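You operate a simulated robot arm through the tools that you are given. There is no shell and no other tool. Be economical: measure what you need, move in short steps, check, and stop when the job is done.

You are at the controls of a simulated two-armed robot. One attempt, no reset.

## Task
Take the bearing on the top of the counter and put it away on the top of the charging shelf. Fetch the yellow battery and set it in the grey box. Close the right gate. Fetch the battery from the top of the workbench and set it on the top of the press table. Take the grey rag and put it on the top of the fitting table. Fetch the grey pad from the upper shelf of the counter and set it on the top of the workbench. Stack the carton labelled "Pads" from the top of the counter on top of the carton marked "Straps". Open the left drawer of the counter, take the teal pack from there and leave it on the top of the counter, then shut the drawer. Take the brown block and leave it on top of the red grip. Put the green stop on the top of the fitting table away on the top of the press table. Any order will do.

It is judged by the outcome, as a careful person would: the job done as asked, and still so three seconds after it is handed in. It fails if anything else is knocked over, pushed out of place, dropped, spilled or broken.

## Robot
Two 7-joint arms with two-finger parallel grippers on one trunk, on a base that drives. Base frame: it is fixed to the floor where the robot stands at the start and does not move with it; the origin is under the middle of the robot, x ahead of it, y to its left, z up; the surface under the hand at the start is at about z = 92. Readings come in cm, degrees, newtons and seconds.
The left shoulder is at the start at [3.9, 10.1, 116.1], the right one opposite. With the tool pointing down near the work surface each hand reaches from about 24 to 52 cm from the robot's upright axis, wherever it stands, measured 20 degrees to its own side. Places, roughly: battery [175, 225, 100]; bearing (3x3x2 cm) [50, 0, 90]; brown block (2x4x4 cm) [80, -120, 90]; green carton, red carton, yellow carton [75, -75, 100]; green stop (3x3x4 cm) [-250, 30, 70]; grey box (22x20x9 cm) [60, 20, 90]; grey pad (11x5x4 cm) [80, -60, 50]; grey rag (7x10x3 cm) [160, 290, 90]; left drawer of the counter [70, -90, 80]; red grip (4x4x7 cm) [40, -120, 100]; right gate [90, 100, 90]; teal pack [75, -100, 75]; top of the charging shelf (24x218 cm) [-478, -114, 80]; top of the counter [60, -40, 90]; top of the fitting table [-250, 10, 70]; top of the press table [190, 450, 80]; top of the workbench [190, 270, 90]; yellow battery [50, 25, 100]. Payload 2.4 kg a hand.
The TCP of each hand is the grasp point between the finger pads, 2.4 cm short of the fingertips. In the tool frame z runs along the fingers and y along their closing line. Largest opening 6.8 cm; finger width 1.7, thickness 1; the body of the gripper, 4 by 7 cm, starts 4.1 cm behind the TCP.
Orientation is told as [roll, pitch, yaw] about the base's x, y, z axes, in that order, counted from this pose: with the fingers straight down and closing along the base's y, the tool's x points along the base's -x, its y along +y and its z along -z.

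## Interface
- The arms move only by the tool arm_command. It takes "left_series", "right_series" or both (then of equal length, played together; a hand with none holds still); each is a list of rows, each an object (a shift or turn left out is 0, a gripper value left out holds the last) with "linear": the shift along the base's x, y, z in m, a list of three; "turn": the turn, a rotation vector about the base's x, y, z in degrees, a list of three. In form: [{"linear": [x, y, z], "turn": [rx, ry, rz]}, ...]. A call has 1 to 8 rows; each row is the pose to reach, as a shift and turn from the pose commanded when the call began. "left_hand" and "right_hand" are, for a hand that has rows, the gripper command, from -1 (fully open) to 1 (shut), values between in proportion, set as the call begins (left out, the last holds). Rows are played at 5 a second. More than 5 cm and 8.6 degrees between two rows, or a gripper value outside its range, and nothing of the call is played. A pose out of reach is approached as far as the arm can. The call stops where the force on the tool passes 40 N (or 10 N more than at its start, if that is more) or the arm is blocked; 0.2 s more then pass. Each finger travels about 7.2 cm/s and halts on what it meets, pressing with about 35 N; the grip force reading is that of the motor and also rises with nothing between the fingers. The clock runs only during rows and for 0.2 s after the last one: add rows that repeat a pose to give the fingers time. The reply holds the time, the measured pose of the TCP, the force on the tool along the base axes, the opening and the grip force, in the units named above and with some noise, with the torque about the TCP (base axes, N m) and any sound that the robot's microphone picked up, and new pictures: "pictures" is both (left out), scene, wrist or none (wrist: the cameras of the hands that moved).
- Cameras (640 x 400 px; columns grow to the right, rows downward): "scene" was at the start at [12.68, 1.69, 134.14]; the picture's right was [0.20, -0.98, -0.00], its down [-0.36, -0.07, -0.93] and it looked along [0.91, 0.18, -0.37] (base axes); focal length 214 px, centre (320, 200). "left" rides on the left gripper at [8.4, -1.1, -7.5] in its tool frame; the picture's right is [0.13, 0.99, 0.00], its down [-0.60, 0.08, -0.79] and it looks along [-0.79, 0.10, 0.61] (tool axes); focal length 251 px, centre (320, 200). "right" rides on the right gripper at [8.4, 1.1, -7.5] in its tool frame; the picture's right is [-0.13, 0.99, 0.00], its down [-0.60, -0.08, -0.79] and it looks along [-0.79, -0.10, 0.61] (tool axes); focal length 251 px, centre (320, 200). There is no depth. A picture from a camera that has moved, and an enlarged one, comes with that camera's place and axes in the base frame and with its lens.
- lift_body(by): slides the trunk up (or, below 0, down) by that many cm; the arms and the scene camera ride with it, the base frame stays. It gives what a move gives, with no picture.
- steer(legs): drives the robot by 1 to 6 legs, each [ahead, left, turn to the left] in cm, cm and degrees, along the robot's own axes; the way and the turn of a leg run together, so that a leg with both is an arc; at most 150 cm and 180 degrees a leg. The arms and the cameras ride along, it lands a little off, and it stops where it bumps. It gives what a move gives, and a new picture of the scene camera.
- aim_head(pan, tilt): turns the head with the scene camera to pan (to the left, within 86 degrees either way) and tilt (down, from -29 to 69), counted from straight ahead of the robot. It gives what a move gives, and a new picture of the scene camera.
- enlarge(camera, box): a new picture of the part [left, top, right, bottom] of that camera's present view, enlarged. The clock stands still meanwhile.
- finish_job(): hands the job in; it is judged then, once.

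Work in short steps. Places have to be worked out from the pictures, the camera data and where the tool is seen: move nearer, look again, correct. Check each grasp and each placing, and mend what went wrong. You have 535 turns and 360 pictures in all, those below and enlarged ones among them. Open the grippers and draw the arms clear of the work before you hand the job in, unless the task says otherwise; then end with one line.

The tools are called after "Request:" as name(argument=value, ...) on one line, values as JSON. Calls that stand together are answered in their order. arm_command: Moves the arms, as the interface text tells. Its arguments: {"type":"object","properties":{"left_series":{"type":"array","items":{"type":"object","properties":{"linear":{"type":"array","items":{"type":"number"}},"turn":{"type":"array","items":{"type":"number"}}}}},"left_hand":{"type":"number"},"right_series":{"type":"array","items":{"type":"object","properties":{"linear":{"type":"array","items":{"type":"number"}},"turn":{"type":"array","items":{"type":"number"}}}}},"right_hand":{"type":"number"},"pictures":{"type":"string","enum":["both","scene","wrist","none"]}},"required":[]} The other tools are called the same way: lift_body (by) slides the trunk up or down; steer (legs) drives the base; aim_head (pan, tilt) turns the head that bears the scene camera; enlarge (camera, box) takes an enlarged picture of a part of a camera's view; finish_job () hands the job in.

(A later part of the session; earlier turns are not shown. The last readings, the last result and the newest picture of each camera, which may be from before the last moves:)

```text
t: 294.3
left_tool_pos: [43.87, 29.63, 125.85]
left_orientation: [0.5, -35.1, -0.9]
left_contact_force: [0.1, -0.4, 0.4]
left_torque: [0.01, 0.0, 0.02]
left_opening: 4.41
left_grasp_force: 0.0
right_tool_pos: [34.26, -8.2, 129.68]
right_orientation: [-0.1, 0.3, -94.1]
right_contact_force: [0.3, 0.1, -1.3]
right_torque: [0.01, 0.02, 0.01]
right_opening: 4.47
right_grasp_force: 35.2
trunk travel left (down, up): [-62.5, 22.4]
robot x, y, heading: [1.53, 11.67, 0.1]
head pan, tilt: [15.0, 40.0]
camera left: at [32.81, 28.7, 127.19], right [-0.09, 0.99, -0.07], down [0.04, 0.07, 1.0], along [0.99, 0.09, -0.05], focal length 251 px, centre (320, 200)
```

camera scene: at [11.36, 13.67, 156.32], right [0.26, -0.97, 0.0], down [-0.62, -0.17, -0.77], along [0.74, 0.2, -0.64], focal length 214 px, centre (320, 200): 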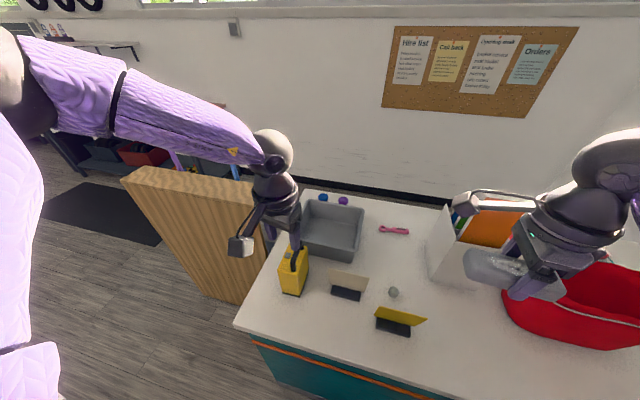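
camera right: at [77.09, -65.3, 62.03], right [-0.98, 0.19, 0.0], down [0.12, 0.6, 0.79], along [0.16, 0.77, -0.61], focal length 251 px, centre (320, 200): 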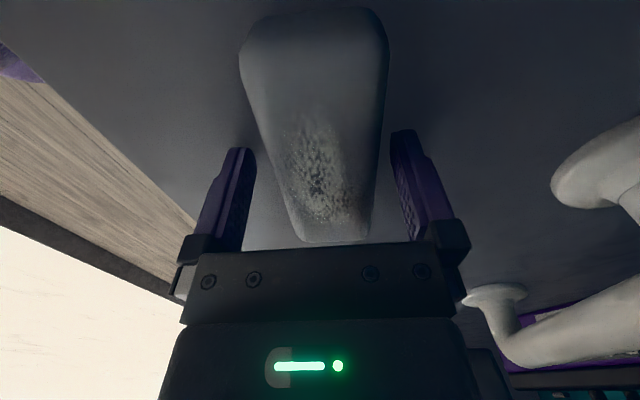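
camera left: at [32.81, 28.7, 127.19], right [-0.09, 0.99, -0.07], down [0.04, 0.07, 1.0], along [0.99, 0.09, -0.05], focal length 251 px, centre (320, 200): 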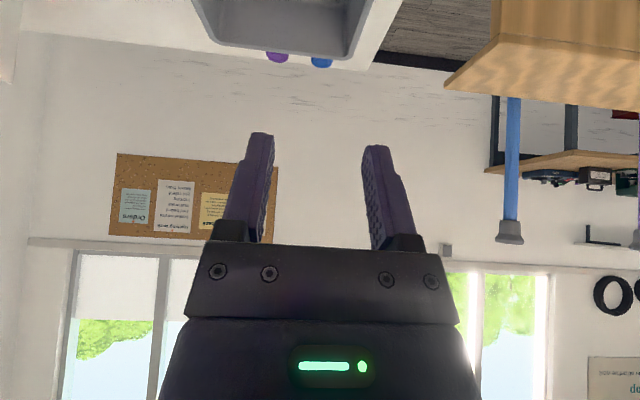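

I lower toward the handle and check from the scene camera.

Request:
arm_command(left_series=[{"linear": [0.003, -0.005, -0.04]}, {"linear": [0.003, -0.005, -0.08]}, {"linear": [0.003, -0.005, -0.12]}], pictures="wrist")

Request:
enlarge(camera="scene", box=[230, 180, 390, 310])

```text
t: 295.1
left_tool_pos: [42.86, 30.45, 115.94]
left_orientation: [0.5, -35.1, -0.9]
left_contact_force: [-0.6, 0.0, 0.4]
left_torque: [0.0, -0.01, 0.0]
left_opening: 4.42
left_grasp_force: 0.0
left hand out of reach, approached as far as the arm can: row 3
right_tool_pos: [34.45, -8.19, 129.8]
right_orientation: [-0.2, 0.2, -94.1]
right_contact_force: [-0.9, 0.1, -1.4]
right_torque: [0.01, 0.0, 0.02]
right_opening: 4.46
right_grasp_force: 34.9
trunk travel left (down, up): [-62.5, 22.4]
robot x, y, heading: [1.78, 11.82, 0.2]
head pan, tilt: [15.0, 40.0]
camera left: at [31.85, 29.45, 117.24], right [-0.09, 0.99, -0.07], down [0.04, 0.07, 1.0], along [0.99, 0.09, -0.05], focal length 251 px, centre (320, 200)
```

left: 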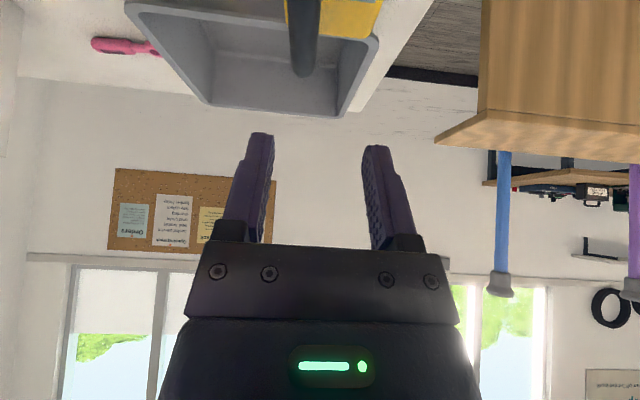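

```text
3.08 times, centred on (310, 245) of scene
camera zoom: at [11.24, 13.78, 156.33], right [0.26, -0.97, 0.0], down [-0.62, -0.17, -0.77], along [0.74, 0.2, -0.64], focal length 660 px, centre (351, 62)
```

zoom: 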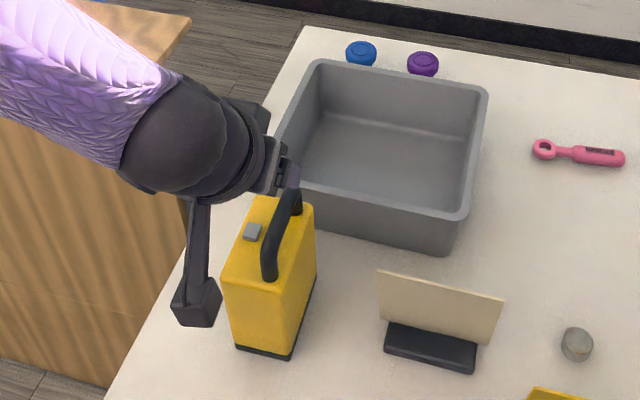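

The arm is at its low limit; I shift to line up (y≈29.1, x≈44) slightly higher, then lower with the trunk.

Request:
arm_command(left_series=[{"linear": [0.005, -0.006, 0.01]}, {"linear": [0.012, -0.013, 0.025]}], pictures="none")

Request:
lift_body(by=-6)

Request:
enlarge(camera="left", box=[0, 0, 640, 400])

```text
t: 295.7
left_tool_pos: [44.0, 29.04, 118.36]
left_orientation: [0.5, -35.2, -1.0]
left_contact_force: [-0.2, 0.1, -0.1]
left_torque: [-0.03, 0.0, -0.01]
left_opening: 4.42
left_grasp_force: 0.1
right_tool_pos: [34.41, -8.2, 129.74]
right_orientation: [-0.2, 0.2, -94.1]
right_contact_force: [-0.2, -0.6, -1.4]
right_torque: [0.03, -0.01, -0.01]
right_opening: 4.47
right_grasp_force: 35.0
trunk travel left (down, up): [-62.5, 22.4]
robot x, y, heading: [1.82, 11.69, 0.2]
head pan, tilt: [15.0, 40.0]
```

```text
t: 296.7
left_tool_pos: [44.19, 28.91, 112.49]
left_orientation: [0.5, -35.1, -0.8]
left_contact_force: [0.0, 0.0, 0.4]
left_torque: [0.0, 0.02, -0.01]
left_opening: 4.42
left_grasp_force: 0.1
right_tool_pos: [34.35, -8.2, 123.67]
right_orientation: [-0.2, 0.3, -94.2]
right_contact_force: [0.1, -0.3, -0.9]
right_torque: [-0.02, 0.01, 0.0]
right_opening: 4.48
right_grasp_force: 35.5
trunk travel left (down, up): [-56.5, 28.4]
robot x, y, heading: [2.0, 11.43, 0.1]
head pan, tilt: [15.0, 40.0]
```

```text
1.00 times, centred on (320, 200) of left (not enlarged: the box is as wide or as high as the picture)
camera zoom: at [33.03, 28.03, 113.7], right [-0.09, 0.99, -0.07], down [0.04, 0.07, 1.0], along [0.99, 0.09, -0.05], focal length 251 px, centre (320, 200)
```

zoom: 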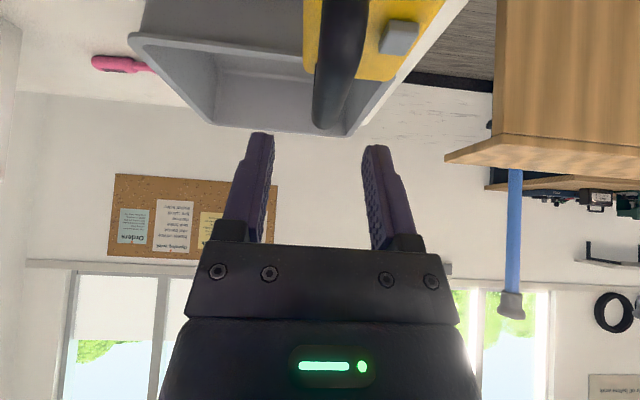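

Handle is between the fingers' plane. Lower 4.5 cm and close.

Request:
lift_body(by=-4.5)

Request:
arm_command(left_hand=1, left_series=[{}, {}, {}, {}], pictures="wrist")

```text
t: 297.6
left_tool_pos: [44.06, 28.85, 107.93]
left_orientation: [0.5, -35.0, -1.1]
left_contact_force: [1.0, 0.6, 1.1]
left_torque: [0.02, -0.02, 0.0]
left_opening: 4.42
left_grasp_force: 0.0
right_tool_pos: [34.37, -8.22, 119.25]
right_orientation: [-0.2, 0.3, -94.2]
right_contact_force: [0.5, 0.4, -1.3]
right_torque: [0.0, -0.01, 0.02]
right_opening: 4.44
right_grasp_force: 34.6
trunk travel left (down, up): [-52.0, 33.0]
robot x, y, heading: [1.53, 12.03, 0.1]
head pan, tilt: [15.0, 40.0]
```

```text
t: 298.6
left_tool_pos: [44.19, 28.95, 107.99]
left_orientation: [0.5, -35.2, -0.9]
left_contact_force: [0.4, 2.3, 3.3]
left_torque: [0.02, 0.11, 0.12]
left_opening: 1.48
left_grasp_force: 34.2
right_tool_pos: [34.4, -8.18, 119.14]
right_orientation: [-0.2, 0.3, -94.2]
right_contact_force: [-0.8, -0.2, -1.6]
right_torque: [0.03, 0.02, -0.01]
right_opening: 4.45
right_grasp_force: 35.1
trunk travel left (down, up): [-52.0, 33.0]
robot x, y, heading: [1.7, 11.5, -0.0]
head pan, tilt: [15.0, 40.0]
camera left: at [33.06, 28.07, 109.19], right [-0.09, 0.99, -0.07], down [0.04, 0.07, 1.0], along [0.99, 0.09, -0.05], focal length 251 px, centre (320, 200)
```

left: 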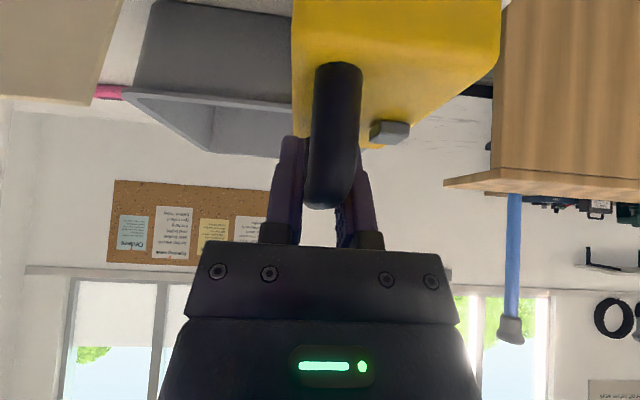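

Handle gripped (1.5 cm). Lift 13 cm with the trunk.

Request:
lift_body(by=13)

Request:
enlarge(camera="scene", box=[200, 160, 400, 320])

```text
t: 300.2
left_tool_pos: [44.24, 28.99, 120.88]
left_orientation: [0.5, -35.0, -0.9]
left_contact_force: [0.0, 0.2, -12.2]
left_torque: [-0.16, -0.03, -0.02]
left_opening: 1.46
left_grasp_force: 34.0
right_tool_pos: [34.47, -8.15, 132.22]
right_orientation: [-0.3, 0.2, -94.0]
right_contact_force: [-0.2, -0.1, -1.0]
right_torque: [-0.03, 0.02, -0.01]
right_opening: 4.44
right_grasp_force: 35.2
trunk travel left (down, up): [-65.0, 20.0]
robot x, y, heading: [1.55, 11.54, 0.4]
head pan, tilt: [15.0, 40.0]
```

```text
2.50 times, centred on (300, 240) of scene
camera zoom: at [11.32, 13.81, 158.81], right [0.26, -0.97, 0.0], down [-0.62, -0.17, -0.77], along [0.74, 0.2, -0.64], focal length 536 px, centre (370, 100)
```

zoom: 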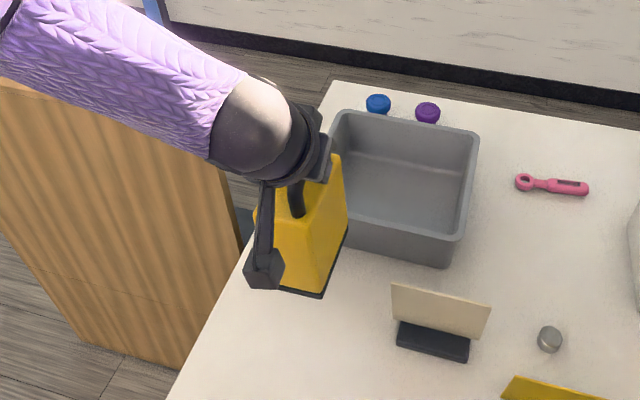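

Held stably; bottom is ≈104.9, above the rim (101). I extend forward over the box.

Request:
arm_command(left_series=[{"linear": [0.035, 0, 0]}, {"linear": [0.07, 0, 0]}, {"linear": [0.105, -0.01, 0]}, {"linear": [0.14, -0.02, 0]}, {"linear": [0.17, -0.04, 0]}, {"linear": [0.195, -0.055, 0]}], pictures="none")

```text
t: 301.6
left_tool_pos: [51.1, 30.37, 126.66]
left_orientation: [0.4, -35.0, -1.0]
left_contact_force: [0.0, 0.0, -12.3]
left_torque: [-0.09, 0.0, -0.02]
left_opening: 1.47
left_grasp_force: 34.4
left hand out of reach, approached as far as the arm can: row 1, 2, 3, 4, 5, 6
right_tool_pos: [34.69, -8.12, 132.24]
right_orientation: [-0.3, 0.3, -94.1]
right_contact_force: [0.3, -0.5, -0.5]
right_torque: [-0.01, 0.01, 0.02]
right_opening: 4.47
right_grasp_force: 35.2
trunk travel left (down, up): [-65.0, 20.0]
robot x, y, heading: [1.43, 11.68, 0.1]
head pan, tilt: [15.0, 40.0]
```

Out of reach from the front: the staff side (with the robot turned so the left shoulder leads) is much better, and I must come back here later anyway for the block and bearing. I carry the battery around.

Request:
steer(legs=[[-30, 0, 0], [0, 150, 0], [0, 0, -180], [0, -10, 0], [-150, 0, 0], [-10, 0, 0]])

```text
t: 326.7
left_tool_pos: [83.01, 146.51, 126.8]
left_orientation: [0.4, -35.0, 176.3]
left_contact_force: [0.4, 0.3, -12.3]
left_torque: [0.0, -0.05, 0.0]
left_opening: 1.45
left_grasp_force: 33.9
right_tool_pos: [101.45, 184.04, 132.26]
right_orientation: [-0.2, 0.3, 83.0]
right_contact_force: [0.0, -0.3, -1.3]
right_torque: [0.04, 0.0, 0.01]
right_opening: 4.48
right_grasp_force: 35.1
trunk travel left (down, up): [-65.0, 20.0]
robot x, y, heading: [133.32, 162.79, 177.4]
head pan, tilt: [15.0, 40.0]
camera scene: at [123.66, 160.78, 158.82], right [-0.21, 0.98, 0.0], down [0.63, 0.14, -0.77], along [-0.75, -0.16, -0.64], focal length 214 px, centre (320, 200)
```

scene: 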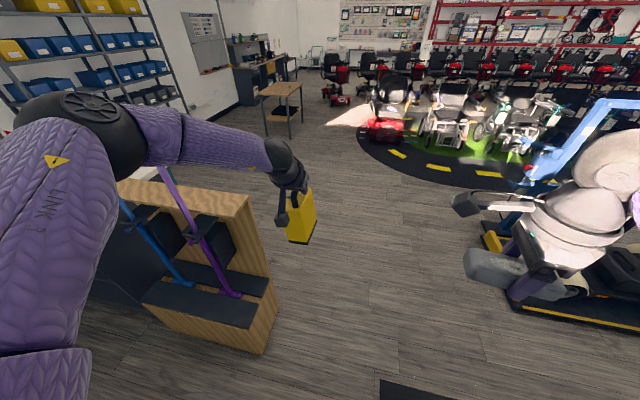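

Request:
steer(legs=[[0, 0, 2.5], [0, 22, 0], [-28, 0, 0], [0, 118, 0]])

Request:
aim_head(pan=0, tilt=35)

```text
t: 335.9
left_tool_pos: [109.28, 5.7, 126.66]
left_orientation: [0.4, -35.0, 177.6]
left_contact_force: [0.0, 0.5, -12.3]
left_torque: [0.0, 0.0, -0.03]
left_opening: 1.45
left_grasp_force: 33.9
right_tool_pos: [126.92, 43.81, 132.29]
right_orientation: [-0.3, 0.3, 84.4]
right_contact_force: [-0.3, 0.2, -1.3]
right_torque: [0.04, 0.0, 0.02]
right_opening: 4.44
right_grasp_force: 35.2
trunk travel left (down, up): [-65.0, 20.0]
robot x, y, heading: [159.38, 23.33, 178.6]
head pan, tilt: [15.0, 40.0]
camera scene: at [149.62, 20.86, 158.81], right [-0.23, 0.97, 0.0], down [0.63, 0.15, -0.77], along [-0.74, -0.18, -0.64], focal length 214 px, centre (320, 200)
```

scene: 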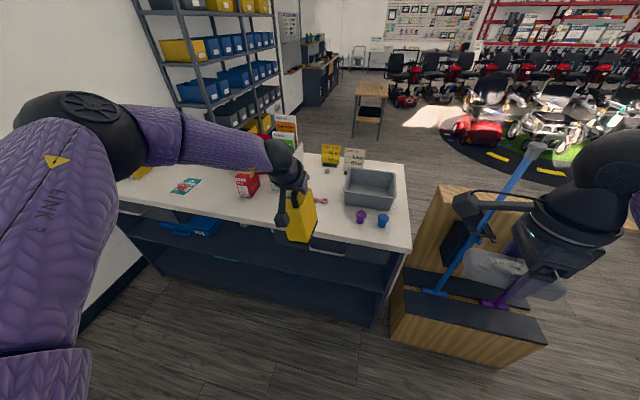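

```text
t: 336.7
left_tool_pos: [109.38, 5.65, 126.71]
left_orientation: [0.5, -34.9, 177.4]
left_contact_force: [1.1, -0.5, -13.4]
left_torque: [0.01, 0.02, -0.02]
left_opening: 1.48
left_grasp_force: 34.4
right_tool_pos: [127.01, 43.71, 132.15]
right_orientation: [-0.2, 0.3, 84.4]
right_contact_force: [0.2, 0.6, -1.0]
right_torque: [0.01, -0.04, 0.02]
right_opening: 4.45
right_grasp_force: 35.0
trunk travel left (down, up): [-65.0, 20.0]
robot x, y, heading: [159.59, 23.18, 178.6]
head pan, tilt: [0.0, 35.0]
camera scene: at [149.08, 23.1, 159.57], right [0.02, 1.0, 0.0], down [0.57, -0.01, -0.82], along [-0.82, 0.02, -0.57], focal length 214 px, centre (320, 200)
```

scene: 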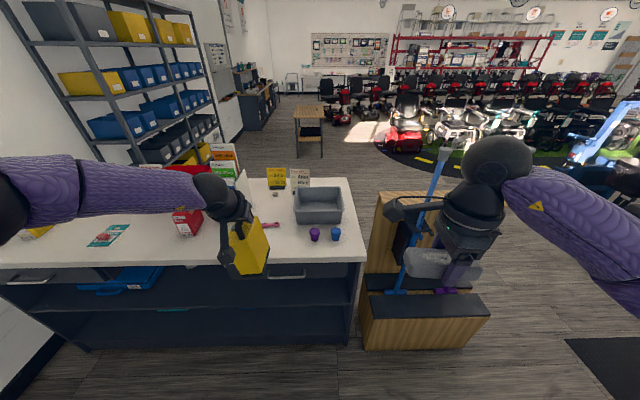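

With the robot turned ~18° right, the hand reaches straight over the box. I turn and advance.

Request:
steer(legs=[[0, 0, -17.6], [37, 10.9, 0]])

Request:
arm_command(left_series=[{"turn": [0, 0, 6]}, {"turn": [0, 0, 12]}, {"turn": [0, 0, 18]}], pictures="both")

```text
t: 340.1
left_tool_pos: [68.34, 23.77, 126.73]
left_orientation: [0.3, -34.9, 159.6]
left_contact_force: [-0.3, -0.3, -12.5]
left_torque: [-0.02, -0.02, 0.0]
left_opening: 1.45
left_grasp_force: 34.2
right_tool_pos: [96.95, 54.65, 132.09]
right_orientation: [-0.3, 0.4, 66.3]
right_contact_force: [-0.4, 0.0, -1.2]
right_torque: [0.04, -0.01, -0.03]
right_opening: 4.46
right_grasp_force: 35.2
trunk travel left (down, up): [-65.0, 20.0]
robot x, y, heading: [120.69, 24.82, 160.7]
head pan, tilt: [0.0, 35.0]
camera scene: at [111.49, 28.1, 159.56], right [0.33, 0.94, 0.0], down [0.54, -0.19, -0.82], along [-0.77, 0.27, -0.57], focal length 214 px, centre (320, 200)
```

scene: 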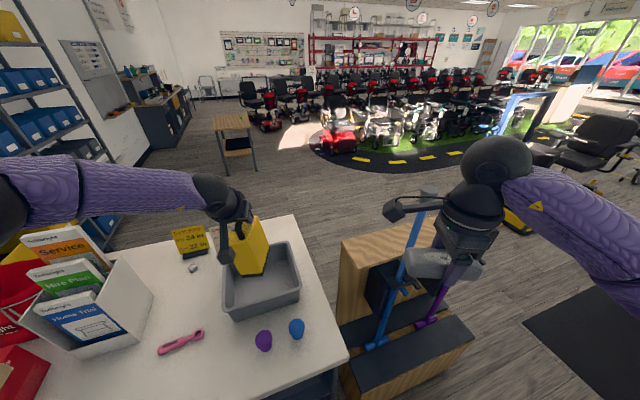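

```text
t: 340.9
left_tool_pos: [69.37, 22.66, 127.41]
left_orientation: [0.4, -35.0, 177.5]
left_contact_force: [-0.2, 0.0, -12.9]
left_torque: [0.0, 0.0, -0.02]
left_opening: 1.47
left_grasp_force: 34.4
left hand out of reach, approached as far as the arm can: row 1, 2, 3
right_tool_pos: [96.91, 54.6, 132.23]
right_orientation: [-0.3, 0.2, 66.3]
right_contact_force: [-0.6, 0.1, -1.2]
right_torque: [0.0, 0.04, 0.01]
right_opening: 4.46
right_grasp_force: 35.3
trunk travel left (down, up): [-65.0, 20.0]
robot x, y, heading: [121.44, 24.83, 160.5]
head pan, tilt: [0.0, 35.0]
camera scene: at [111.59, 28.09, 159.57], right [0.33, 0.94, 0.0], down [0.54, -0.19, -0.82], along [-0.77, 0.27, -0.57], focal length 214 px, centre (320, 200)
camera left: at [80.71, 23.34, 128.73], right [0.07, -1.0, -0.07], down [-0.04, -0.07, 1.0], along [-1.0, -0.06, -0.05], focal length 251 px, centre (320, 200)
```

scene: 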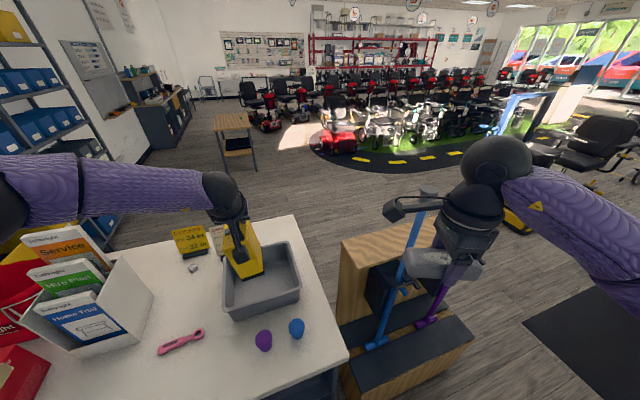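
left: 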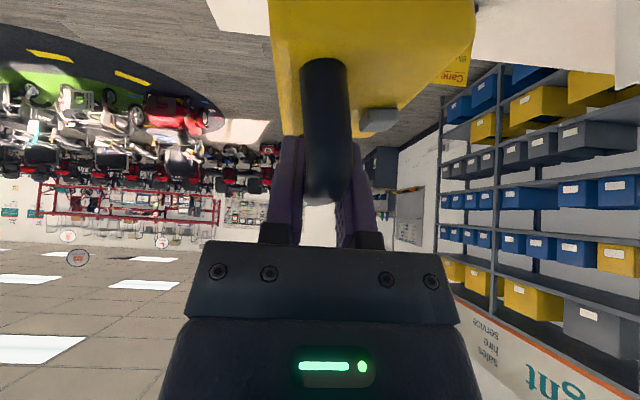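

I nudge the base so the battery centres over the box (target TCP ≈(66,25)).

Request:
steer(legs=[[4, -1.3, 0]])

Request:
enlarge(camera="scene", box=[180, 180, 340, 360])

```text
t: 341.8
left_tool_pos: [65.85, 25.22, 127.47]
left_orientation: [0.5, -34.9, 177.6]
left_contact_force: [-0.8, 0.3, -13.4]
left_torque: [0.01, 0.02, 0.0]
left_opening: 1.46
left_grasp_force: 34.4
right_tool_pos: [93.4, 57.19, 132.1]
right_orientation: [-0.3, 0.2, 66.5]
right_contact_force: [-0.3, 0.8, 0.1]
right_torque: [-0.05, 0.0, 0.02]
right_opening: 4.44
right_grasp_force: 34.7
trunk travel left (down, up): [-65.0, 20.0]
robot x, y, heading: [118.16, 27.12, 160.5]
head pan, tilt: [0.0, 35.0]
camera scene: at [108.11, 30.75, 159.56], right [0.33, 0.94, 0.0], down [0.54, -0.19, -0.82], along [-0.77, 0.27, -0.58], focal length 214 px, centre (320, 200)
```

scene: 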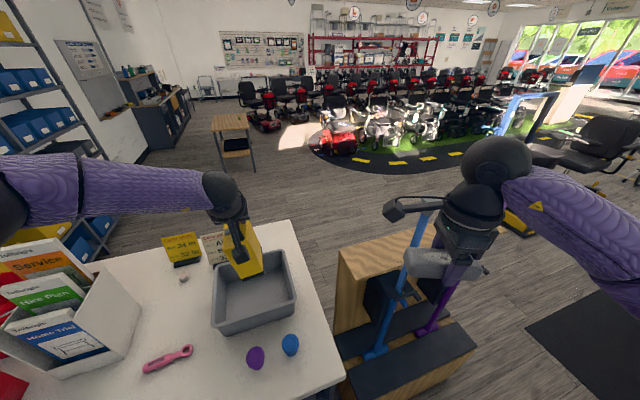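

```text
2.22 times, centred on (260, 270) of scene
camera zoom: at [108.11, 30.75, 159.56], right [0.33, 0.94, 0.0], down [0.54, -0.19, -0.82], along [-0.77, 0.27, -0.58], focal length 477 px, centre (453, 44)
```

zoom: 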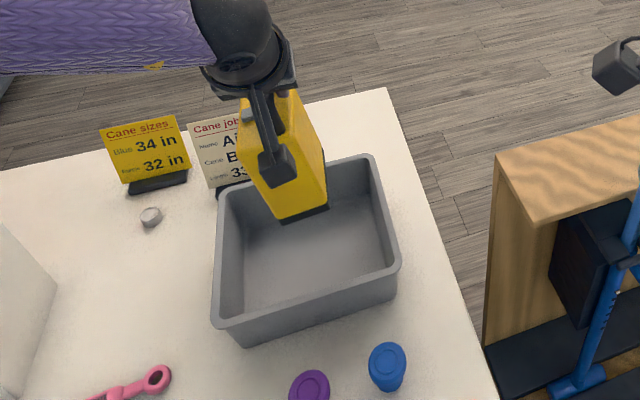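

Battery footprint (x 60.5–70.4, y 22.7–28.5) lies within the box (x 54–74, y 13.5–35). I lower with the trunk.

Request:
lift_body(by=-15)

Request:
lift_body(by=-2.2)

Request:
enlarge(camera="scene", box=[160, 140, 340, 340])

```text
t: 343.6
left_tool_pos: [65.97, 25.16, 112.48]
left_orientation: [0.4, -34.9, 177.5]
left_contact_force: [-0.4, -0.8, -12.7]
left_torque: [0.0, 0.02, 0.02]
left_opening: 1.44
left_grasp_force: 34.4
right_tool_pos: [93.5, 57.06, 117.07]
right_orientation: [-0.2, 0.3, 66.3]
right_contact_force: [0.2, -0.3, -1.5]
right_torque: [0.0, -0.01, 0.02]
right_opening: 4.45
right_grasp_force: 35.0
trunk travel left (down, up): [-50.0, 35.0]
robot x, y, heading: [117.63, 27.07, 160.6]
head pan, tilt: [0.0, 35.0]
```

```text
t: 344.2
left_tool_pos: [66.04, 25.2, 110.3]
left_orientation: [0.4, -35.0, 177.5]
left_contact_force: [-0.4, 0.2, -12.9]
left_torque: [-0.01, 0.01, 0.02]
left_opening: 1.47
left_grasp_force: 35.1
right_tool_pos: [93.55, 57.07, 114.98]
right_orientation: [-0.2, 0.3, 66.4]
right_contact_force: [0.3, 0.0, -1.0]
right_torque: [-0.02, 0.0, -0.01]
right_opening: 4.45
right_grasp_force: 35.0
trunk travel left (down, up): [-47.8, 37.2]
robot x, y, heading: [117.98, 27.7, 160.8]
head pan, tilt: [0.0, 35.0]
```

```text
2.00 times, centred on (250, 240) of scene
camera zoom: at [107.32, 30.94, 142.33], right [0.33, 0.94, 0.0], down [0.54, -0.19, -0.82], along [-0.77, 0.27, -0.57], focal length 429 px, centre (460, 120)
```

zoom: 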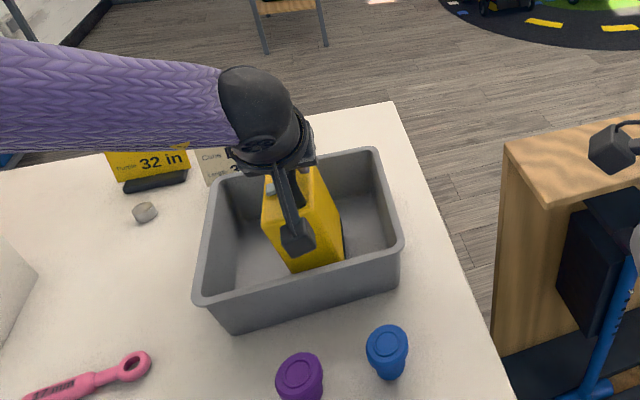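

Request:
lift_body(by=-1.3)

Request:
arm_command(left_series=[{"linear": [0, 0, -0.003]}, {"linear": [0, 0, -0.006]}], pictures="none")

```text
t: 344.8
left_tool_pos: [65.98, 25.2, 109.06]
left_orientation: [0.4, -35.2, 177.5]
left_contact_force: [-2.2, 2.0, 1.7]
left_torque: [0.04, 1.04, -0.09]
left_opening: 1.45
left_grasp_force: 34.9
right_tool_pos: [93.68, 57.14, 113.73]
right_orientation: [-0.1, 0.3, 66.3]
right_contact_force: [-0.1, -0.3, -0.9]
right_torque: [0.02, 0.01, 0.0]
right_opening: 4.45
right_grasp_force: 34.8
trunk travel left (down, up): [-46.5, 38.5]
robot x, y, heading: [117.45, 27.55, 160.5]
head pan, tilt: [0.0, 35.0]
```

```text
t: 345.5
left_tool_pos: [66.0, 25.45, 109.0]
left_orientation: [0.0, -35.8, 177.6]
left_contact_force: [5.8, 4.1, 12.9]
left_torque: [0.08, -0.9, 0.17]
left_opening: 1.45
left_grasp_force: 33.7
right_tool_pos: [93.83, 57.15, 113.77]
right_orientation: [-0.1, 0.3, 66.3]
right_contact_force: [0.1, 0.2, -1.0]
right_torque: [0.02, 0.03, 0.0]
right_opening: 4.43
right_grasp_force: 34.9
trunk travel left (down, up): [-46.5, 38.5]
robot x, y, heading: [117.56, 27.7, 160.5]
head pan, tilt: [0.0, 35.0]
stopped in row 2 (left hand): the force on the tool passed its limit at 42 N (the readings are from after the stop); the commanded pose is now the measured one
```

Battery rests on the box floor. I release and rise.

Request:
arm_command(left_hand=-0.3, left_series=[{}, {}, {}], pictures="none")

Request:
lift_body(by=16)

Request:
enlarge(camera="scene", box=[160, 160, 360, 360])

```text
t: 346.3
left_tool_pos: [65.85, 25.36, 108.82]
left_orientation: [0.1, -35.6, 177.5]
left_contact_force: [0.7, 2.6, -0.6]
left_torque: [-0.04, -0.01, 0.0]
left_opening: 4.57
left_grasp_force: 1.1
right_tool_pos: [93.75, 57.26, 113.63]
right_orientation: [-0.2, 0.3, 66.3]
right_contact_force: [0.1, -0.4, -1.0]
right_torque: [-0.03, 0.0, -0.03]
right_opening: 4.44
right_grasp_force: 35.1
trunk travel left (down, up): [-46.5, 38.5]
robot x, y, heading: [118.0, 27.84, 160.8]
head pan, tilt: [0.0, 35.0]
```

```text
t: 348.1
left_tool_pos: [65.85, 25.33, 124.73]
left_orientation: [0.1, -35.5, 177.5]
left_contact_force: [0.5, 0.3, -1.0]
left_torque: [0.01, 0.03, 0.01]
left_opening: 4.43
left_grasp_force: 0.0
right_tool_pos: [93.74, 57.19, 129.71]
right_orientation: [-0.2, 0.3, 66.2]
right_contact_force: [1.0, 0.1, -0.7]
right_torque: [0.0, -0.02, 0.02]
right_opening: 4.46
right_grasp_force: 35.1
trunk travel left (down, up): [-62.5, 22.5]
robot x, y, heading: [117.68, 27.13, 160.4]
head pan, tilt: [0.0, 35.0]
```

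```text
2.00 times, centred on (260, 260) of scene
camera zoom: at [108.28, 30.67, 157.07], right [0.33, 0.94, 0.0], down [0.54, -0.19, -0.82], along [-0.77, 0.27, -0.57], focal length 429 px, centre (440, 80)
```

zoom: 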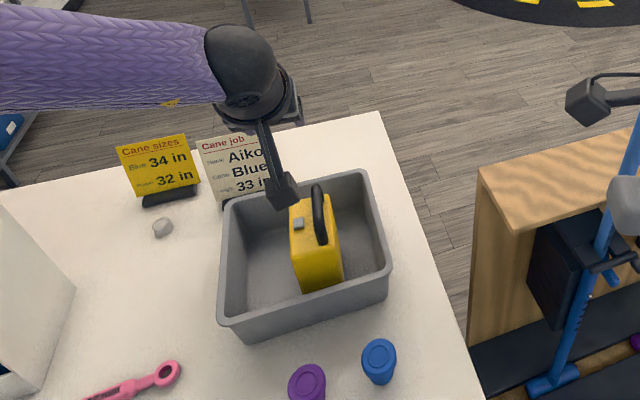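

Yellow battery is in the box. I back away, untilt the left hand, and drive around toward the workbench.

Request:
steer(legs=[[-40, 0, 0], [0, 0, 19.4]])

Request:
arm_command(left_series=[{"turn": [0, -7, 0], "linear": [0.03, 0, 0.005]}, {"turn": [0, -14, 0], "linear": [0.06, 0, 0.01]}, {"turn": [0, -21, 0], "linear": [0.09, 0, 0.01]}, {"turn": [0, -28, 0], "linear": [0.12, 0, 0.01]}, {"turn": [0, -35, 0], "linear": [0.15, -0.01, 0.01]}], left_hand=-1, pictures="none")

Request:
steer(legs=[[0, -127, 0], [32, 0, 0], [0, 0, 180], [0, 85, 0]])

Request:
aim_head(pan=20, tilt=30)

```text
t: 351.6
left_tool_pos: [106.68, -4.97, 124.72]
left_orientation: [0.0, -35.6, -163.3]
left_contact_force: [0.2, 0.2, -0.7]
left_torque: [-0.03, 0.0, -0.01]
left_opening: 4.44
left_grasp_force: 0.0
right_tool_pos: [122.37, 34.18, 129.76]
right_orientation: [-0.3, 0.3, 85.5]
right_contact_force: [-0.1, 0.2, -1.1]
right_torque: [0.0, -0.02, 0.03]
right_opening: 4.44
right_grasp_force: 35.5
trunk travel left (down, up): [-62.5, 22.5]
robot x, y, heading: [154.95, 13.82, 179.4]
head pan, tilt: [0.0, 35.0]
camera scene: at [144.9, 14.06, 157.08], right [0.0, 1.0, 0.0], down [0.57, 0.0, -0.82], along [-0.82, 0.0, -0.57], focal length 214 px, centre (320, 200)
```

scene: 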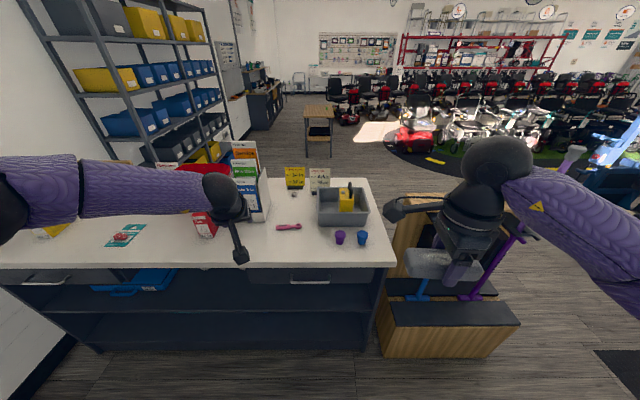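

```text
t: 352.8
left_tool_pos: [121.68, -5.89, 125.61]
left_orientation: [9.6, -1.6, -166.4]
left_contact_force: [-0.1, -0.3, -0.4]
left_torque: [0.01, 0.04, 0.01]
left_opening: 6.8
left_grasp_force: 0.2
right_tool_pos: [122.54, 34.28, 129.69]
right_orientation: [-0.2, 0.2, 85.4]
right_contact_force: [-0.5, 0.0, -0.7]
right_torque: [0.02, 0.0, 0.01]
right_opening: 4.47
right_grasp_force: 35.0
trunk travel left (down, up): [-62.5, 22.5]
robot x, y, heading: [154.7, 13.97, 179.8]
head pan, tilt: [0.0, 35.0]
```

```text
t: 372.5
left_tool_pos: [155.16, 246.9, 125.69]
left_orientation: [9.6, -1.7, 14.0]
left_contact_force: [0.3, 0.3, 0.3]
left_torque: [0.0, -0.01, 0.01]
left_opening: 6.8
left_grasp_force: 0.1
right_tool_pos: [154.7, 206.75, 129.61]
right_orientation: [-0.2, 0.3, -94.1]
right_contact_force: [0.2, 0.4, -0.2]
right_torque: [-0.01, -0.02, -0.03]
right_opening: 4.43
right_grasp_force: 34.7
trunk travel left (down, up): [-62.5, 22.5]
robot x, y, heading: [121.83, 226.38, -0.0]
head pan, tilt: [0.0, 35.0]
camera scene: at [132.28, 226.54, 157.08], right [0.0, -1.0, 0.0], down [-0.57, 0.0, -0.82], along [0.82, 0.0, -0.57], focal length 214 px, centre (320, 200)
```

scene: 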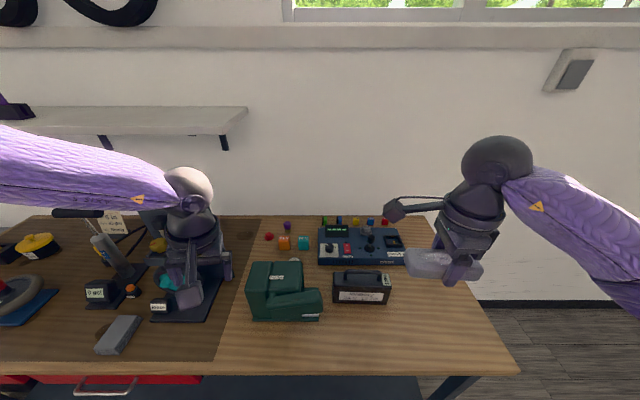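

```text
t: 373.3
left_tool_pos: [155.37, 246.87, 125.75]
left_orientation: [9.6, -1.7, 13.9]
left_contact_force: [0.1, -0.4, 0.4]
left_torque: [0.02, -0.04, 0.02]
left_opening: 6.8
left_grasp_force: 0.0
right_tool_pos: [154.64, 206.81, 129.57]
right_orientation: [-0.2, 0.3, -94.2]
right_contact_force: [-1.0, -0.1, -1.0]
right_torque: [0.01, 0.01, -0.03]
right_opening: 4.46
right_grasp_force: 34.7
trunk travel left (down, up): [-62.5, 22.5]
robot x, y, heading: [121.98, 226.79, -0.1]
head pan, tilt: [20.0, 30.0]
camera scene: at [131.97, 229.58, 157.86], right [0.34, -0.94, 0.0], down [-0.47, -0.17, -0.87], along [0.81, 0.3, -0.5], focal length 214 px, centre (320, 200)
```

scene: 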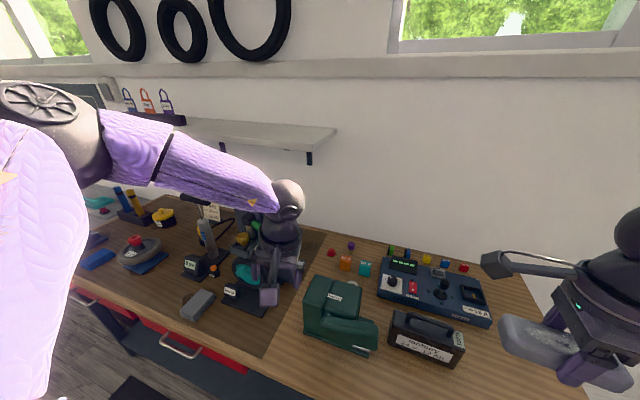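

Workbench: black battery at ≈(173,213), free area near the right end. I'll set the pad at ≈(163,193). First shift right and raise the left hand.

Request:
steer(legs=[[3, -12.5, 0]])

Request:
arm_command(left_series=[{"linear": [-0.02, 0, 0.04], "turn": [-3, 0, -4]}, {"linear": [-0.04, 0, 0.08], "turn": [-6, 1, -8]}, {"linear": [-0.05, 0, 0.12], "turn": [-9.6, 1.7, -13]}], right_series=[{"linear": [0.02, 0, -0.03]}, {"linear": [0.04, -0.01, -0.06]}, {"linear": [0.06, -0.01, -0.1]}], pictures="none")

Request:
lift_body(by=-18)

Request:
aim_head(pan=-20, tilt=40)

```text
t: 374.6
left_tool_pos: [158.41, 234.15, 125.67]
left_orientation: [9.7, -1.8, 14.0]
left_contact_force: [0.9, 0.3, 0.0]
left_torque: [0.02, 0.03, 0.02]
left_opening: 6.82
left_grasp_force: 0.1
right_tool_pos: [157.86, 193.9, 129.7]
right_orientation: [-0.2, 0.5, -94.1]
right_contact_force: [0.9, 0.8, -1.7]
right_torque: [0.02, -0.01, -0.03]
right_opening: 4.44
right_grasp_force: 34.7
trunk travel left (down, up): [-62.5, 22.5]
robot x, y, heading: [125.27, 213.94, 0.0]
head pan, tilt: [20.0, 30.0]
camera scene: at [135.03, 216.77, 157.86], right [0.34, -0.94, 0.0], down [-0.47, -0.17, -0.87], along [0.81, 0.3, -0.5], focal length 214 px, centre (320, 200)
```

scene: 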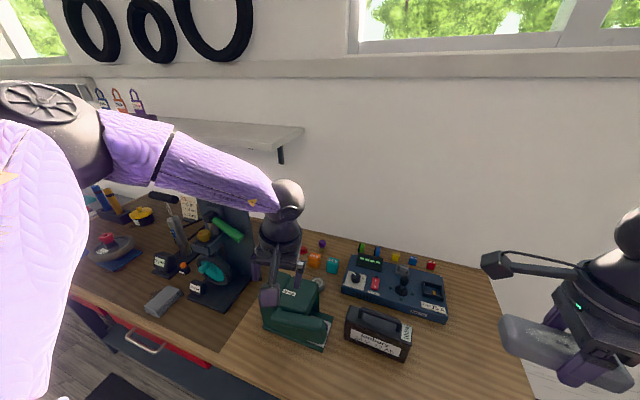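

```text
t: 375.4
left_tool_pos: [153.27, 234.18, 137.88]
left_orientation: [0.3, 1.2, 0.8]
left_contact_force: [-1.2, 0.2, -0.2]
left_torque: [-0.02, -0.04, -0.04]
left_opening: 6.78
left_grasp_force: 0.0
right_tool_pos: [163.85, 193.12, 119.71]
right_orientation: [-0.2, 0.4, -94.1]
right_contact_force: [0.4, 0.6, -0.6]
right_torque: [0.01, -0.02, 0.02]
right_opening: 4.44
right_grasp_force: 34.7
trunk travel left (down, up): [-62.5, 22.5]
robot x, y, heading: [124.94, 213.84, 0.0]
head pan, tilt: [20.0, 30.0]
```

```text
t: 377.4
left_tool_pos: [153.23, 234.17, 119.68]
left_orientation: [0.4, 1.2, 1.0]
left_contact_force: [0.0, -0.8, 0.2]
left_torque: [0.0, 0.0, -0.03]
left_opening: 6.8
left_grasp_force: 0.1
right_tool_pos: [163.81, 193.13, 101.72]
right_orientation: [-0.1, 0.3, -94.2]
right_contact_force: [0.0, 0.6, -1.3]
right_torque: [0.02, 0.01, -0.01]
right_opening: 4.45
right_grasp_force: 34.9
trunk travel left (down, up): [-44.5, 40.4]
robot x, y, heading: [125.27, 214.0, 0.1]
head pan, tilt: [20.0, 30.0]
```

```text
t: 378.5
left_tool_pos: [153.44, 234.14, 119.77]
left_orientation: [0.3, 1.2, 0.9]
left_contact_force: [-0.5, 0.5, 0.3]
left_torque: [0.0, 0.02, -0.02]
left_opening: 6.78
left_grasp_force: 0.0
right_tool_pos: [163.78, 193.04, 101.61]
right_orientation: [-0.3, 0.4, -94.1]
right_contact_force: [0.2, -0.6, -2.0]
right_torque: [-0.02, 0.01, -0.01]
right_opening: 4.46
right_grasp_force: 34.8
trunk travel left (down, up): [-44.5, 40.4]
robot x, y, heading: [125.14, 214.01, -0.0]
head pan, tilt: [-20.0, 40.0]
camera scene: at [135.77, 210.92, 138.27], right [-0.34, -0.94, 0.0], down [-0.6, 0.22, -0.77], along [0.72, -0.26, -0.64], focal length 214 px, centre (320, 200)
```

scene: 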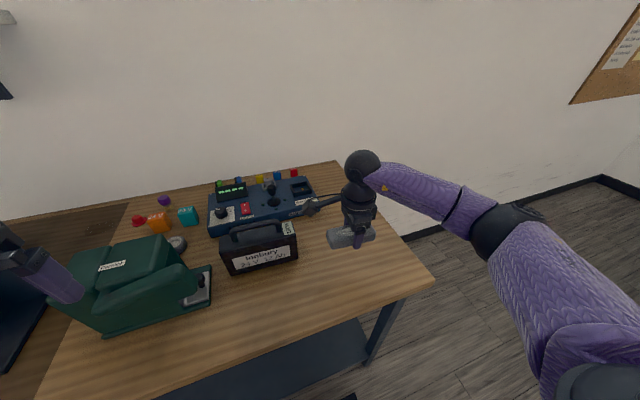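

Clear spot below. I lower the pad gently until contact.

Request:
arm_command(right_series=[{"linear": [0, 0, -0.03]}, {"linear": [0, 0, -0.05]}, {"linear": [0, 0, -0.06]}, {"linear": [0, 0, -0.066]}, {"linear": [0, 0, -0.072]}, {"linear": [0, 0, -0.078]}, {"linear": [0, 0, -0.084]}], pictures="wrist")

```text
t: 380.1
left_tool_pos: [153.35, 234.11, 119.67]
left_orientation: [0.3, 1.3, 0.9]
left_contact_force: [0.1, -0.4, 0.0]
left_torque: [0.0, 0.0, -0.01]
left_opening: 6.82
left_grasp_force: 0.1
right_tool_pos: [163.8, 193.08, 93.24]
right_orientation: [-0.2, 0.2, -94.2]
right_contact_force: [-0.4, 0.8, -1.6]
right_torque: [0.0, 0.07, -0.01]
right_opening: 4.48
right_grasp_force: 35.3
trunk travel left (down, up): [-44.5, 40.4]
robot x, y, heading: [124.97, 214.02, 0.1]
head pan, tilt: [-20.0, 40.0]
camera right: at [165.51, 201.3, 100.71], right [0.98, -0.2, -0.01], down [-0.12, -0.6, 0.79], along [-0.16, -0.77, -0.61], focal length 251 px, centre (320, 200)
```

right: 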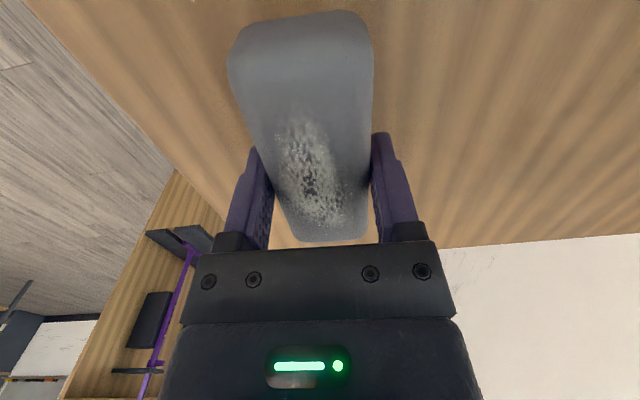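

Not touching yet; continue down in small steps.

Request:
arm_command(right_series=[{"linear": [0, 0, -0.006]}, {"linear": [0, 0, -0.012]}, {"linear": [0, 0, -0.018]}, {"linear": [0, 0, -0.024]}, {"linear": [0, 0, -0.03]}], pictures="none")

```text
t: 381.3
left_tool_pos: [153.07, 234.15, 119.74]
left_orientation: [0.2, 1.1, 0.9]
left_contact_force: [-0.7, -0.4, 0.7]
left_torque: [-0.01, -0.02, 0.0]
left_opening: 6.82
left_grasp_force: 0.1
right_tool_pos: [163.89, 193.03, 90.65]
right_orientation: [0.1, 0.3, -94.2]
right_contact_force: [-1.8, -3.8, 34.8]
right_torque: [0.06, 0.4, 0.22]
right_opening: 4.45
right_grasp_force: 35.6
trunk travel left (down, up): [-44.5, 40.4]
robot x, y, heading: [125.29, 213.75, 0.2]
head pan, tilt: [-20.0, 40.0]
```

Contact. Release and rise.

Request:
arm_command(right_hand=-1, right_series=[{"linear": [0, 0, 0.003]}, {"linear": [0, 0, 0.003]}, {"linear": [0, 0, 0.003]}, {"linear": [0, 0, 0.04]}, {"linear": [0, 0, 0.08]}, {"linear": [0, 0, 0.12]}, {"linear": [0, 0, 0.16]}, {"linear": [0, 0, 0.19]}], pictures="both")

```text
t: 383.1
left_tool_pos: [153.39, 234.24, 119.79]
left_orientation: [0.4, 1.3, 0.9]
left_contact_force: [0.0, 1.5, -0.7]
left_torque: [0.02, -0.01, -0.03]
left_opening: 6.8
left_grasp_force: 0.0
right_tool_pos: [163.87, 192.97, 109.16]
right_orientation: [-0.3, 0.4, -94.1]
right_contact_force: [0.1, -1.6, -0.3]
right_torque: [0.0, -0.02, -0.04]
right_opening: 6.81
right_grasp_force: 0.0
trunk travel left (down, up): [-44.5, 40.4]
robot x, y, heading: [125.01, 214.18, 0.1]
head pan, tilt: [-20.0, 40.0]
camera scene: at [135.76, 210.93, 138.27], right [-0.34, -0.94, 0.0], down [-0.6, 0.22, -0.77], along [0.72, -0.26, -0.64], focal length 214 px, centre (320, 200)
camera right: at [165.58, 201.17, 116.58], right [0.98, -0.2, -0.01], down [-0.12, -0.6, 0.79], along [-0.16, -0.77, -0.61], focal length 251 px, centre (320, 200)
```

scene: 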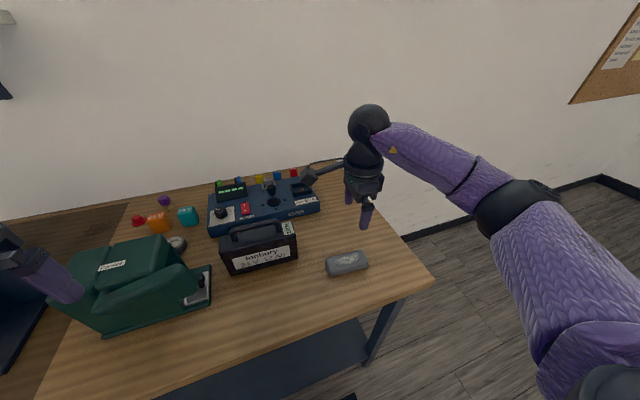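
right: 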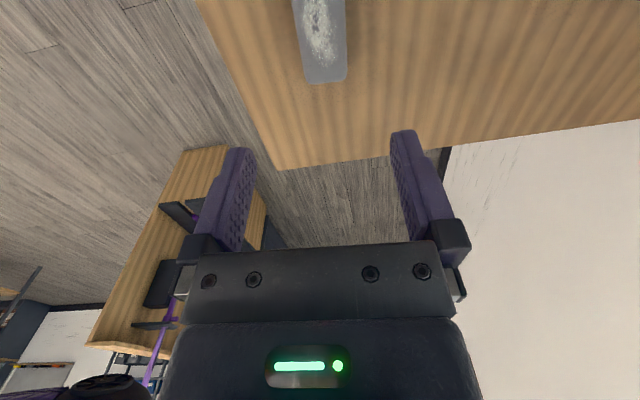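

Pad is placed. Now the black battery — zoom on it.

Request:
enlarge(camera="scene", box=[190, 180, 330, 290])

```text
3.64 times, centred on (260, 235) of scene
camera zoom: at [135.76, 210.93, 138.27], right [-0.34, -0.94, 0.0], down [-0.6, 0.22, -0.77], along [0.72, -0.26, -0.64], focal length 780 px, centre (538, 73)
```

zoom: 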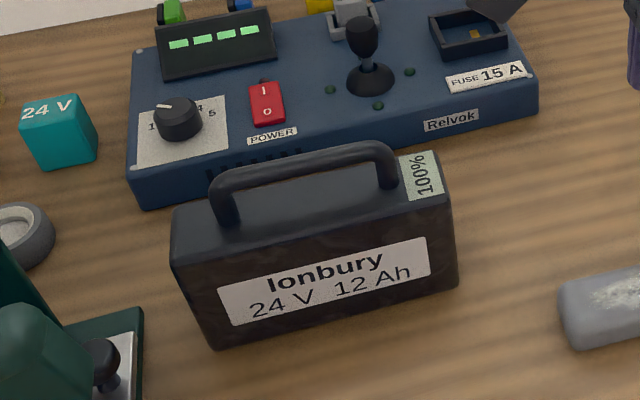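

Handle bar runs along y at x≈173, y 208–218, z≈102 — the right hand's present orientation suits it. I shift the robot left 15 cm and reach out.

Request:
steer(legs=[[1.5, 15, 0]])

Request:
arm_command(right_series=[{"linear": [0.02, 0.015, 0.0]}, {"linear": [0.04, 0.03, 0.0]}, {"linear": [0.06, 0.045, 0.0]}, {"linear": [0.075, 0.052, 0.0]}], pictures="wrist")

```text
t: 384.4
left_tool_pos: [154.73, 249.13, 119.61]
left_orientation: [0.2, 1.2, 0.9]
left_contact_force: [-0.2, 0.5, 0.3]
left_torque: [-0.05, 0.01, -0.02]
left_opening: 6.8
left_grasp_force: 0.2
right_tool_pos: [165.46, 207.97, 109.0]
right_orientation: [-0.2, 0.3, -94.0]
right_contact_force: [-0.3, 1.3, -0.6]
right_torque: [-0.03, 0.01, 0.01]
right_opening: 6.79
right_grasp_force: 0.1
trunk travel left (down, up): [-44.5, 40.4]
robot x, y, heading: [126.79, 229.05, 0.0]
head pan, tilt: [-20.0, 40.0]
camera scene: at [137.24, 225.91, 138.28], right [-0.34, -0.94, 0.0], down [-0.6, 0.22, -0.77], along [0.72, -0.26, -0.64], focal length 214 px, centre (320, 200)
```

scene: 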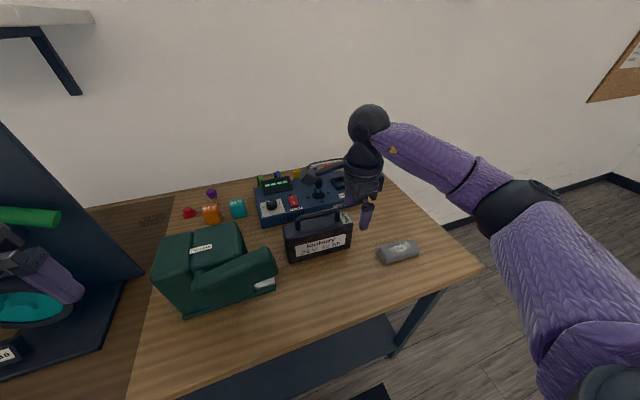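

```text
t: 385.4
left_tool_pos: [154.95, 249.19, 119.6]
left_orientation: [0.3, 1.2, 1.0]
left_contact_force: [0.0, 0.2, -0.1]
left_torque: [0.02, -0.04, -0.01]
left_opening: 6.79
left_grasp_force: 0.0
right_tool_pos: [172.86, 213.09, 109.01]
right_orientation: [-0.2, 0.2, -94.1]
right_contact_force: [-0.6, -0.1, 0.3]
right_torque: [0.0, -0.02, -0.03]
right_opening: 6.81
right_grasp_force: 0.1
trunk travel left (down, up): [-44.5, 40.4]
robot x, y, heading: [126.57, 228.76, -0.2]
head pan, tilt: [-20.0, 40.0]
camera right: at [174.53, 221.3, 116.49], right [0.98, -0.2, 0.0], down [-0.12, -0.6, 0.79], along [-0.16, -0.77, -0.61], focal length 251 px, centre (320, 200)
```

right: 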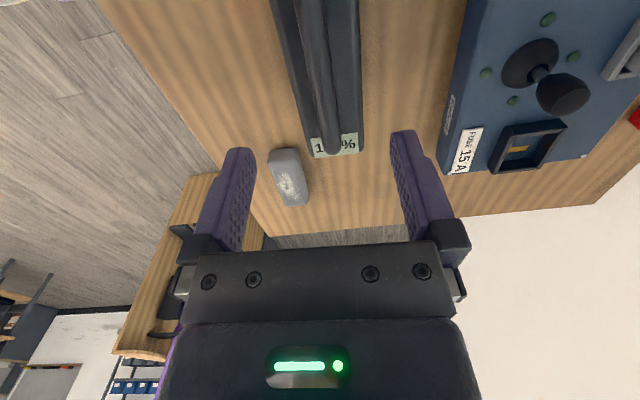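

Well aligned over the bar. Lower 7 cm and close.

Request:
arm_command(right_series=[{"linear": [0, 0, -0.03]}, {"linear": [0, 0, -0.055]}, {"linear": [0, 0, -0.07]}], pictures="wrist")

Request:
arm_command(right_hand=1, right_series=[{}, {}, {}, {}, {}], pictures="wrist")

```text
t: 386.2
left_tool_pos: [154.79, 249.02, 119.61]
left_orientation: [0.3, 1.3, 0.8]
left_contact_force: [-0.3, -0.3, 0.2]
left_torque: [-0.01, -0.03, -0.04]
left_opening: 6.82
left_grasp_force: 0.1
right_tool_pos: [172.79, 213.05, 101.96]
right_orientation: [-0.2, 0.3, -94.1]
right_contact_force: [-0.2, -0.4, -0.6]
right_torque: [-0.06, -0.03, 0.04]
right_opening: 6.82
right_grasp_force: 0.0
trunk travel left (down, up): [-44.5, 40.4]
robot x, y, heading: [126.67, 228.93, -0.0]
head pan, tilt: [-20.0, 40.0]
camera right: at [174.48, 221.33, 109.43], right [0.98, -0.2, 0.0], down [-0.12, -0.6, 0.79], along [-0.16, -0.77, -0.61], focal length 251 px, centre (320, 200)
```

right: 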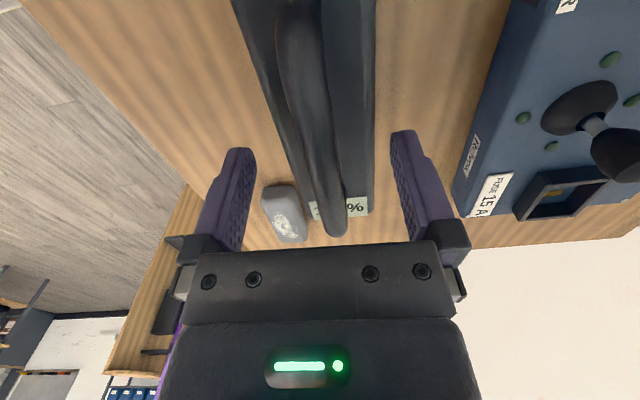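

```text
t: 387.4
left_tool_pos: [154.83, 248.96, 119.59]
left_orientation: [0.3, 1.2, 1.0]
left_contact_force: [0.3, 0.2, 0.9]
left_torque: [-0.02, -0.01, -0.04]
left_opening: 6.78
left_grasp_force: 0.1
right_tool_pos: [172.63, 212.99, 101.87]
right_orientation: [-0.4, 0.4, -94.0]
right_contact_force: [0.2, -0.9, 0.5]
right_torque: [-0.14, 0.03, 0.16]
right_opening: 1.35
right_grasp_force: 33.1
trunk travel left (down, up): [-44.5, 40.4]
robot x, y, heading: [126.73, 228.95, 0.2]
head pan, tilt: [-20.0, 40.0]
camera right: at [174.49, 221.3, 109.43], right [0.98, -0.2, -0.01], down [-0.12, -0.6, 0.79], along [-0.16, -0.77, -0.61], focal length 251 px, centre (320, 200)
```

right: 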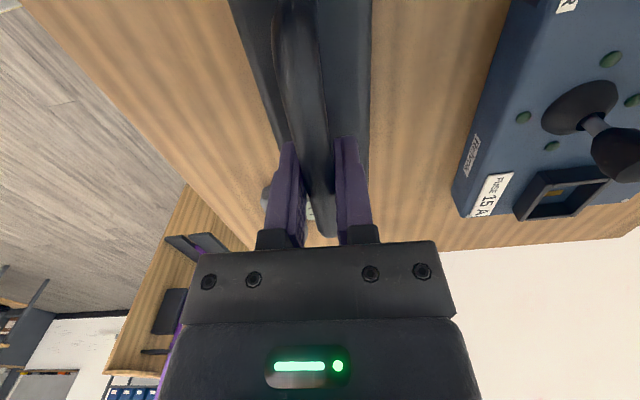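

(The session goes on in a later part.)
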